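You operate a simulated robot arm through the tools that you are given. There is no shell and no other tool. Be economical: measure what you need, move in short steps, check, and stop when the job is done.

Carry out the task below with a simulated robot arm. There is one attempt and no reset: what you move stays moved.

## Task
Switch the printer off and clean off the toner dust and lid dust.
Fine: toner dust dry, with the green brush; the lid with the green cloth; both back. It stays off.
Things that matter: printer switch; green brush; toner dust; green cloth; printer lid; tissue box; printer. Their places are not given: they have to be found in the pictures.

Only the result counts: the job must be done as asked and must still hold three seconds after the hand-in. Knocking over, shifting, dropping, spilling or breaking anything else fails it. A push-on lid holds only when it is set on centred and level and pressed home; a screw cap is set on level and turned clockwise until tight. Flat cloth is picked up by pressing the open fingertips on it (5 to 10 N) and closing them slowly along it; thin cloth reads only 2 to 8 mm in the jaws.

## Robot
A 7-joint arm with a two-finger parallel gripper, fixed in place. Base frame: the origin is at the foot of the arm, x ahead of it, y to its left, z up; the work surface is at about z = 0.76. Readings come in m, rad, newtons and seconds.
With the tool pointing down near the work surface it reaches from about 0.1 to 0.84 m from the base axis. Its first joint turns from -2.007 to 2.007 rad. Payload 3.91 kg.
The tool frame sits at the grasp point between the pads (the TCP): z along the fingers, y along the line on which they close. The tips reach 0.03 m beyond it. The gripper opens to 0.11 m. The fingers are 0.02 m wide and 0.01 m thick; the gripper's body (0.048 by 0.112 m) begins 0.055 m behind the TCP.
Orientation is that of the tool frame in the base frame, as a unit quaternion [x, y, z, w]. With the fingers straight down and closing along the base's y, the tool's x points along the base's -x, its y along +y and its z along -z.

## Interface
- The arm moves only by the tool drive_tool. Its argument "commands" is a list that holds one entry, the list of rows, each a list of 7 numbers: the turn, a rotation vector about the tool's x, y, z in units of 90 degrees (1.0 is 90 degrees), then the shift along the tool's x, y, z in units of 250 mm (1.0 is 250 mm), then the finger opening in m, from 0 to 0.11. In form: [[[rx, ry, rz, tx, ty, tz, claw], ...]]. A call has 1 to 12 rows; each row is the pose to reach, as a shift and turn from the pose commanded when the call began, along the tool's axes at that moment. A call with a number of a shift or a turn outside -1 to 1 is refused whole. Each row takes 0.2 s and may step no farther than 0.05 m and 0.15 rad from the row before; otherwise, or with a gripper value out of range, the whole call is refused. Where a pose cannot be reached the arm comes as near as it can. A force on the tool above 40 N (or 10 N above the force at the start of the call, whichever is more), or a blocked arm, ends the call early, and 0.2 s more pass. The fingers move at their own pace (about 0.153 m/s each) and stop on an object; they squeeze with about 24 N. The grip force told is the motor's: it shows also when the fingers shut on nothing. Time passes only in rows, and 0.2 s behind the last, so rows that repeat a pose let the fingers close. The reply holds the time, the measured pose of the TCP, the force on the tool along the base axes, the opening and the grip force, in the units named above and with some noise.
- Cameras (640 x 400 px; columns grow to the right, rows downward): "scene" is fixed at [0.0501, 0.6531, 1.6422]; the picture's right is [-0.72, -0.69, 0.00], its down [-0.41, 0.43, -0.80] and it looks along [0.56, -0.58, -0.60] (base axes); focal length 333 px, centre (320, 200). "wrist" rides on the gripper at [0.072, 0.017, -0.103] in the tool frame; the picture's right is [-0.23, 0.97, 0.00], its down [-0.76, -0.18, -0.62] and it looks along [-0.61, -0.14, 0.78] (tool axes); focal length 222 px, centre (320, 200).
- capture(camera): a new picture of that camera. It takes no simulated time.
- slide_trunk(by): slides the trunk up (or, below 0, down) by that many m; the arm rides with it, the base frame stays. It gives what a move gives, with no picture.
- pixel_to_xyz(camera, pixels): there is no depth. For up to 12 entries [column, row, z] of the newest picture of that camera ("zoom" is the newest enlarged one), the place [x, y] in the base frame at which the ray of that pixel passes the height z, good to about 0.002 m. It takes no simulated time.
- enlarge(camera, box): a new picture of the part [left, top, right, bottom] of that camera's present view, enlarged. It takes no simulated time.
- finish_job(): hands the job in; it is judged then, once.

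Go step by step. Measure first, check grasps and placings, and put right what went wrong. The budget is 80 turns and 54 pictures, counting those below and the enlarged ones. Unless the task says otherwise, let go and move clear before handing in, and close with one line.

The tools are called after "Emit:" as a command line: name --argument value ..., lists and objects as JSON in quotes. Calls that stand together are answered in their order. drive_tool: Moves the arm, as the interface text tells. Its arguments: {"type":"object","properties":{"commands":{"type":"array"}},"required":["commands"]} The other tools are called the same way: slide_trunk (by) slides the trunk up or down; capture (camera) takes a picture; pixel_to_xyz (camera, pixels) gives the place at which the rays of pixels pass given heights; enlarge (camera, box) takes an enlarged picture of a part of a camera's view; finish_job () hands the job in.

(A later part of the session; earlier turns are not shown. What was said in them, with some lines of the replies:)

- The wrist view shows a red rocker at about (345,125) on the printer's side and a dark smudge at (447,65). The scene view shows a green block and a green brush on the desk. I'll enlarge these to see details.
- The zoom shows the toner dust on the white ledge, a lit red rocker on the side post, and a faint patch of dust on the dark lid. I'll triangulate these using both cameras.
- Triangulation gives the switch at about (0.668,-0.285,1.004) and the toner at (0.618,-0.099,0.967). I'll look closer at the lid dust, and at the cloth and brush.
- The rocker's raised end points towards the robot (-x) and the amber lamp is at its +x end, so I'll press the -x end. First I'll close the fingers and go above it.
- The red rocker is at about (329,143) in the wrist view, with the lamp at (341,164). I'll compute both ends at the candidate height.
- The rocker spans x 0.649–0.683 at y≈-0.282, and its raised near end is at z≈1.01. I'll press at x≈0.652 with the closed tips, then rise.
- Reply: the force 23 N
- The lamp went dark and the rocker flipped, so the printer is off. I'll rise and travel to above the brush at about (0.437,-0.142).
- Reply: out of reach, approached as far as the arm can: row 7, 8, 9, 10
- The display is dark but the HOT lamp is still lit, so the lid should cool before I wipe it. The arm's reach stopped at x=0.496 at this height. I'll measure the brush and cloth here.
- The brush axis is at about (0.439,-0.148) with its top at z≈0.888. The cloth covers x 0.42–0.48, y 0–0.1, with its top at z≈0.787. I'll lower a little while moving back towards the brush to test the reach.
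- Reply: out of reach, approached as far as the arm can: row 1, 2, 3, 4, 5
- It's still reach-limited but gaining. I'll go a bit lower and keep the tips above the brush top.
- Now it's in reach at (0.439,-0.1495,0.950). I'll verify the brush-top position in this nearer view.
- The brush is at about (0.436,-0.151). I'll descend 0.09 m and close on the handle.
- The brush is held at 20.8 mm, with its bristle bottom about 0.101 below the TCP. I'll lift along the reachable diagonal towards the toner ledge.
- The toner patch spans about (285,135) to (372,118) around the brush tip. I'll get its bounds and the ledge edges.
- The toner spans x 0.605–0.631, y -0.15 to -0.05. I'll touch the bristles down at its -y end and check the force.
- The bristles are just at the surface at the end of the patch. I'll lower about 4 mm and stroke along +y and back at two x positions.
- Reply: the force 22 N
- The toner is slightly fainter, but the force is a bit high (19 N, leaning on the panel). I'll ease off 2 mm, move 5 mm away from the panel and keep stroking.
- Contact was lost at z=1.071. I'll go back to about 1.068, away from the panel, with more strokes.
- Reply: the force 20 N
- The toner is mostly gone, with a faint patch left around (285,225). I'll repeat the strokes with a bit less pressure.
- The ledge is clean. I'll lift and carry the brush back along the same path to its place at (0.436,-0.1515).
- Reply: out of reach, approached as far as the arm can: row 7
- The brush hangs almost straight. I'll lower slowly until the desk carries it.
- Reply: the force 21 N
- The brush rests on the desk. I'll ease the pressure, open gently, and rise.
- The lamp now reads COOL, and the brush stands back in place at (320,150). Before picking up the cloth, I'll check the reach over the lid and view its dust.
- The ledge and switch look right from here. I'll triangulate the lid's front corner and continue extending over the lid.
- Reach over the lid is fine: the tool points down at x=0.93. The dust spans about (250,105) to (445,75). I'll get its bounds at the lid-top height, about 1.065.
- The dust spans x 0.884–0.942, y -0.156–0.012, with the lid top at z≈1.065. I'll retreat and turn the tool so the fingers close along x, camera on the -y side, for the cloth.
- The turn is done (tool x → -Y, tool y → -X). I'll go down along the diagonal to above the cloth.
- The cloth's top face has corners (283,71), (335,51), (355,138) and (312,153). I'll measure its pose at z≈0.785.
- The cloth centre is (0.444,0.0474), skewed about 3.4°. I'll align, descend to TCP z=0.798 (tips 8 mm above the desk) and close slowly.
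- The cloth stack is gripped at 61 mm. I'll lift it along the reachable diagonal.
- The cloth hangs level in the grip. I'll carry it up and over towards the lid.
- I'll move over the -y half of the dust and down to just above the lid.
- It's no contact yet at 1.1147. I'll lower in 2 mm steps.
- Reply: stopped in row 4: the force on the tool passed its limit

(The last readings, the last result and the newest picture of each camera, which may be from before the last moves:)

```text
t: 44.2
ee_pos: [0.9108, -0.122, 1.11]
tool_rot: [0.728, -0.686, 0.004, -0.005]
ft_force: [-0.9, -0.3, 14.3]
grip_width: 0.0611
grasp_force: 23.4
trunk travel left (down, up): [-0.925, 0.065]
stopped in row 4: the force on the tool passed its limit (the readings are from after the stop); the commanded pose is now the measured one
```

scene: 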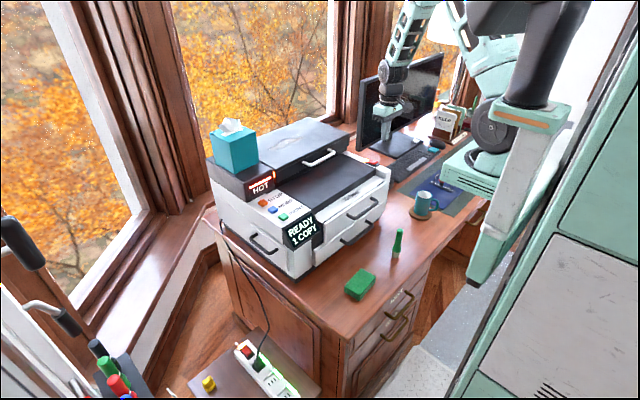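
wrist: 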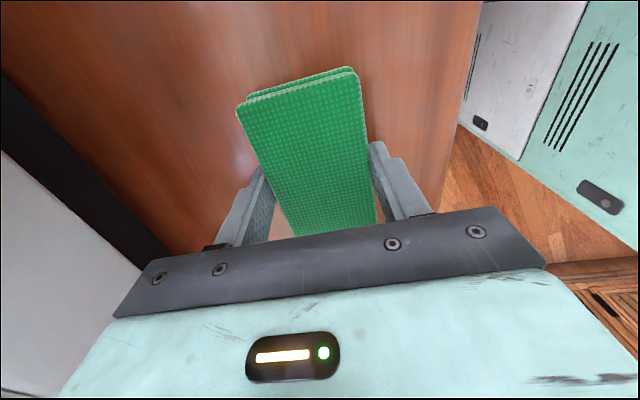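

Contact is at z≈1.110, with 14 N now. I'll ease about 1 mm and stroke along +y and back.

Emit:
drive_tool --commands '[[[0, 0, 0, 0, 0, -0.004, 0.02], [0, 0, 0, -0.1, -0.006, -0.004, 0.02], [0, 0, 0, -0.2, -0.012, -0.004, 0.02], [0, 0, 0, -0.3, -0.018, -0.004, 0.02], [0, 0, 0, -0.4, -0.024, -0.004, 0.02], [0, 0, 0, -0.4, -0.04, -0.004, 0.02], [0, 0, 0, -0.3, -0.034, -0.004, 0.02], [0, 0, 0, -0.2, -0.028, -0.004, 0.02], [0, 0, 0, -0.1, -0.022, -0.004, 0.02], [0, 0, 0, 0, -0.016, -0.004, 0.02]]]'

Emit:
enlarge --camera "scene" --box '[230, 90, 370, 190]'

```text
t: 46.4
ee_pos: [0.9144, -0.1228, 1.1103]
tool_rot: [0.728, -0.685, 0.003, -0.003]
ft_force: [0.9, 4.4, 14.2]
grip_width: 0.061
grasp_force: 24.1
trunk travel left (down, up): [-0.925, 0.065]
```

```text
4.00 times, centred on (300, 140) of scene
```

zoom: 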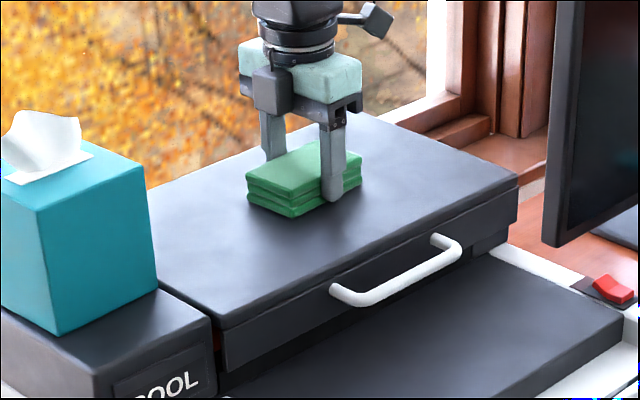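

The visible half is clean. I'll do one more pass on both sides, then lift to check underneath.

Emit:
drive_tool --commands '[[[0, 0, 0, 0.08, 0, 0, 0.02], [0, 0, 0, 0.08, -0.045, 0, 0.02], [0, 0, 0, -0.04, -0.045, 0, 0.02], [0, 0, 0, -0.16, -0.045, 0, 0.02], [0, 0, 0, -0.28, -0.045, 0, 0.02], [0, 0, 0, -0.4, -0.045, 0, 0.02], [0, 0, 0, -0.4, 0.04, 0, 0.02], [0, 0, 0, -0.28, 0.04, 0, 0.02], [0, 0, 0, -0.14, 0.04, 0, 0.02], [0, 0, 0, 0, 0.04, 0, 0.02], [0, 0, 0, 0.08, 0.04, 0, 0.02], [0, 0, 0, 0.08, 0.04, -0.15, 0.02]]]'

Emit:
drive_tool --commands '[[[0, 0, 0, 0, 0.1, -0.12, 0.02], [0, 0, 0, 0, 0.26, -0.14, 0.02], [0, 0, 0, 0, 0.42, -0.14, 0.02], [0, 0, 0, 0, 0.58, -0.14, 0.02]]]'

Emit:
enlarge --camera "scene" --box '[230, 90, 370, 190]'

```text
t: 49.0
ee_pos: [0.9027, -0.1468, 1.1445]
tool_rot: [0.727, -0.687, 0.001, 0.0]
ft_force: [0.0, -0.7, -1.7]
grip_width: 0.0609
grasp_force: 24.4
trunk travel left (down, up): [-0.925, 0.065]
```

```text
t: 50.0
ee_pos: [0.7586, -0.1514, 1.1831]
tool_rot: [0.728, -0.686, 0.002, -0.003]
ft_force: [0.3, 0.4, -0.4]
grip_width: 0.0613
grasp_force: 24.6
trunk travel left (down, up): [-0.925, 0.065]
```

```text
4.00 times, centred on (300, 140) of scene
```

zoom: 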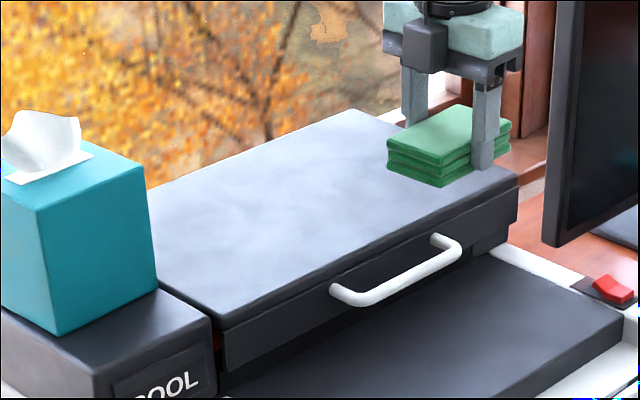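

The lid is clean. I'll carry the cloth back along the reverse path.

Emit:
drive_tool --commands '[[[0, 0, 0, -0.132, 0.14, 0, 0.02], [0, 0, 0, -0.261, 0.281, 0, 0.02], [0, 0, 0, -0.39, 0.42, 0, 0.02], [0, 0, 0, -0.517, 0.546, 0, 0.02], [0, 0, 0, -0.644, 0.659, 0.05, 0.02], [0, 0, 0, -0.731, 0.774, 0.13, 0.02], [0, 0, 0, -0.816, 0.869, 0.23, 0.02], [0, 0, 0, -0.856, 0.927, 0.37, 0.02], [0, 0, 0, -0.86, 0.991, 0.545, 0.02]]]'

```text
t: 52.0
ee_pos: [0.501, 0.0471, 1.0424]
tool_rot: [0.727, -0.686, 0.003, -0.003]
ft_force: [0.1, -0.6, -0.1]
grip_width: 0.0608
grasp_force: 24.4
trunk travel left (down, up): [-0.925, 0.065]
```

Continuing down to just above the cloth's original spot.

Emit:
drive_tool --commands '[[[0, 0, 0, 0, 0.07, 0.1, 0.02], [0, 0, 0, -0.01, 0.14, 0.22, 0.02], [0, 0, 0, -0.02, 0.19, 0.36, 0.02], [0, 0, 0, -0.02, 0.227, 0.48, 0.02], [0, 0, 0, -0.02, 0.227, 0.62, 0.02], [0, 0, 0, -0.02, 0.227, 0.76, 0.02], [0, 0, 0, -0.02, 0.227, 0.87, 0.02]]]'

Emit:
enlarge --camera "scene" --box '[310, 220, 430, 310]'

```text
t: 53.6
ee_pos: [0.4468, 0.0493, 0.8233]
tool_rot: [0.728, -0.686, 0.003, -0.003]
ft_force: [-0.8, -0.1, -0.6]
grip_width: 0.0611
grasp_force: 23.8
trunk travel left (down, up): [-0.925, 0.065]
```

```text
4.44 times, centred on (370, 265) of scene
```

zoom: 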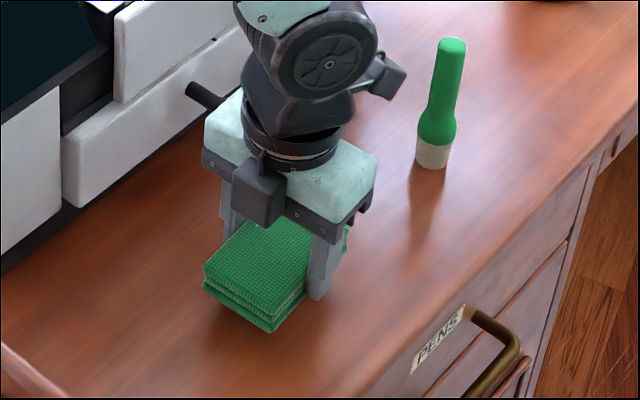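

I'll lower gently until the stack touches the desk.

Emit:
drive_tool --commands '[[[0, 0, 0, 0, 0.008, 0.04, 0.02], [0, 0, 0, 0, 0.008, 0.07, 0.02], [0, 0, 0, 0, 0.008, 0.085, 0.02], [0, 0, 0, 0, 0.008, 0.093, 0.02], [0, 0, 0, 0, 0.008, 0.1, 0.02]]]'

```text
t: 54.8
ee_pos: [0.4438, 0.049, 0.799]
tool_rot: [0.728, -0.686, 0.002, -0.002]
ft_force: [-0.7, -0.4, -0.1]
grip_width: 0.0611
grasp_force: 24.4
trunk travel left (down, up): [-0.925, 0.065]
```

Emit:
drive_tool --commands '[[[0, 0, 0, 0, 0, 0.004, 0.02], [0, 0, 0, 0, 0, 0.008, 0.02]]]'

```text
t: 55.4
ee_pos: [0.4431, 0.0506, 0.7969]
tool_rot: [0.727, -0.686, 0.002, -0.002]
ft_force: [0.4, -0.7, 0.3]
grip_width: 0.0608
grasp_force: 23.8
trunk travel left (down, up): [-0.925, 0.065]
```

There's no contact yet, and the original grasp was at z≈0.796. I'll go 1–2 mm further.

Emit:
drive_tool --commands '[[[0, 0, 0, 0, 0, 0.004, 0.02], [0, 0, 0, 0, 0, 0.006, 0.02]]]'

```text
t: 56.0
ee_pos: [0.444, 0.0505, 0.7942]
tool_rot: [0.728, -0.686, 0.003, -0.002]
ft_force: [0.2, 1.2, 4.9]
grip_width: 0.0612
grasp_force: 23.7
trunk travel left (down, up): [-0.925, 0.065]
```

Contact at 4.9 N. I'll open, then rise straight up and clear.

Emit:
drive_tool --commands '[[[0, 0, 0, 0, 0, 0, 0.064], [0, 0, 0, 0, 0, 0, 0.075], [0, 0, 0, 0, 0, 0, 0.09], [0, 0, 0, 0, 0, -0.1, 0.09], [0, 0, 0, 0, 0, -0.25, 0.09], [0, 0, 0, 0, 0, -0.4, 0.09], [0, 0, 0, 0, 0, -0.55, 0.09], [0, 0, 0, 0, -0.06, -0.72, 0.09], [0, 0, 0, 0, -0.14, -0.88, 0.09], [0, 0, 0, 0, -0.21, -1.0, 0.09]]]'

Emit:
capture --camera "scene"

Emit:
enlarge --camera "scene" --box '[200, 100, 440, 310]'

Emit:
enlarge --camera "scene" --box '[320, 215, 440, 310]'

```text
t: 58.2
ee_pos: [0.4929, 0.0551, 1.0449]
tool_rot: [0.728, -0.686, 0.003, -0.001]
ft_force: [-0.9, 1.2, -0.1]
grip_width: 0.0901
grasp_force: 0.1
trunk travel left (down, up): [-0.925, 0.065]
```

```text
16 pictures are left
```

scene: 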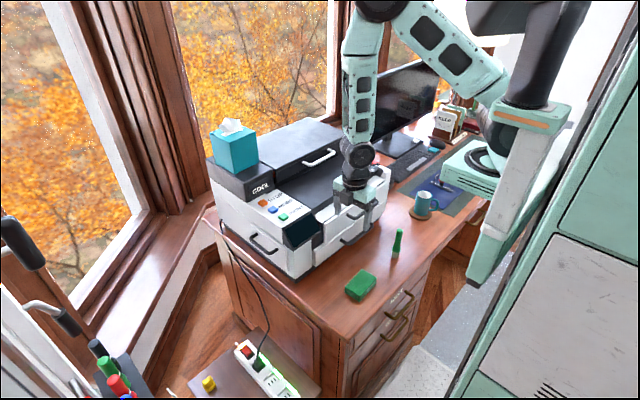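

```text
1.90 times, centred on (320, 205) of scene
```

zoom: 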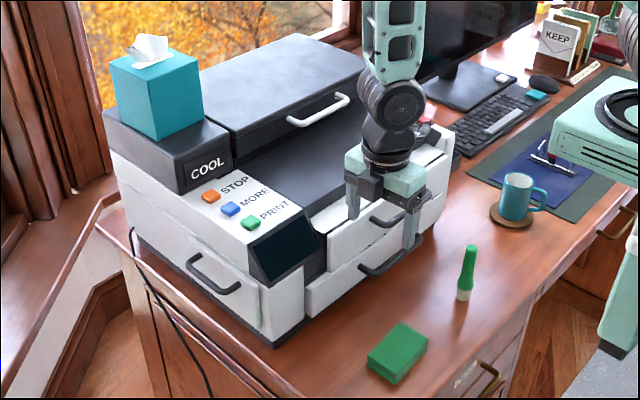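

```text
4.21 times, centred on (380, 262) of scene
```

zoom: 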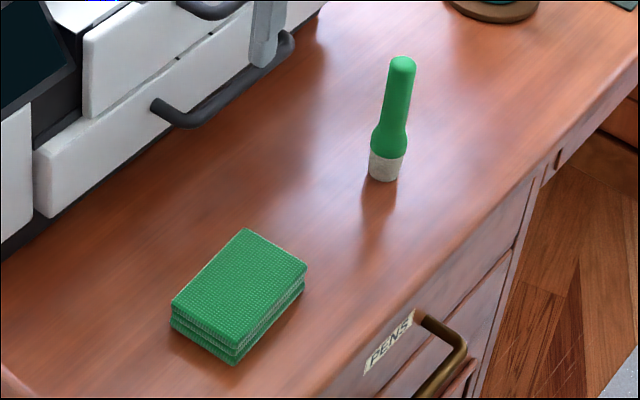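

The cloth and brush are back on their spots. I'll raise the arm and move aside for a final check of the ledge and lid.

Emit:
drive_tool --commands '[[[0, 0, 0, 0, -0.07, -0.17, 0.09], [0, 0, 0, 0, -0.14, -0.33, 0.09], [0, 0, 0, 0.08, -0.24, -0.46, 0.09], [0, 0, 0, 0.24, -0.3, -0.54, 0.09], [0, 0, 0, 0.42, -0.34, -0.6, 0.09], [0, 0, 0, 0.6, -0.34, -0.66, 0.09], [0, 0, 0, 0.78, -0.34, -0.66, 0.09], [0, 0, 0, 0.96, -0.34, -0.66, 0.09]]]'

Emit:
enlarge --camera "scene" --box '[230, 100, 400, 220]'

```text
t: 60.0
ee_pos: [0.5883, -0.182, 1.2144]
tool_rot: [0.728, -0.686, 0.001, -0.002]
ft_force: [0.3, 0.3, -1.0]
grip_width: 0.09
grasp_force: 0.2
trunk travel left (down, up): [-0.925, 0.065]
```

```text
3.33 times, centred on (315, 160) of scene
```

zoom: 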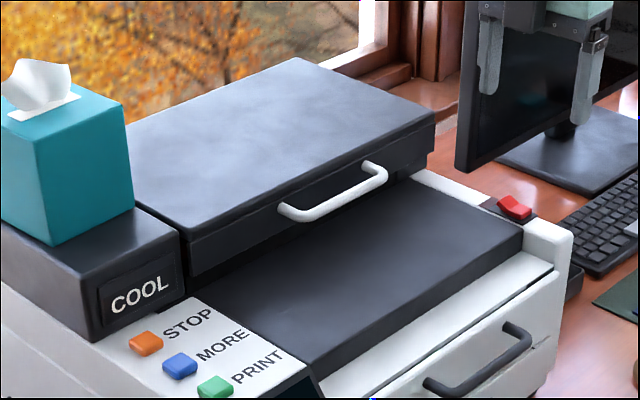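

The lid and ledge are clean, the switch is off with its lamp dark, the tissue box is where it was, and the arm is clear. I'm handing the job in.

Emit:
finish_job

```text
The job is handed in.
```

The printer is switched off and stayed off. I brushed off the toner dust dry with the green brush and wiped the lid with the green cloth once the lamp read COOL. The brush and cloth are back in their places to within a few millimetres.
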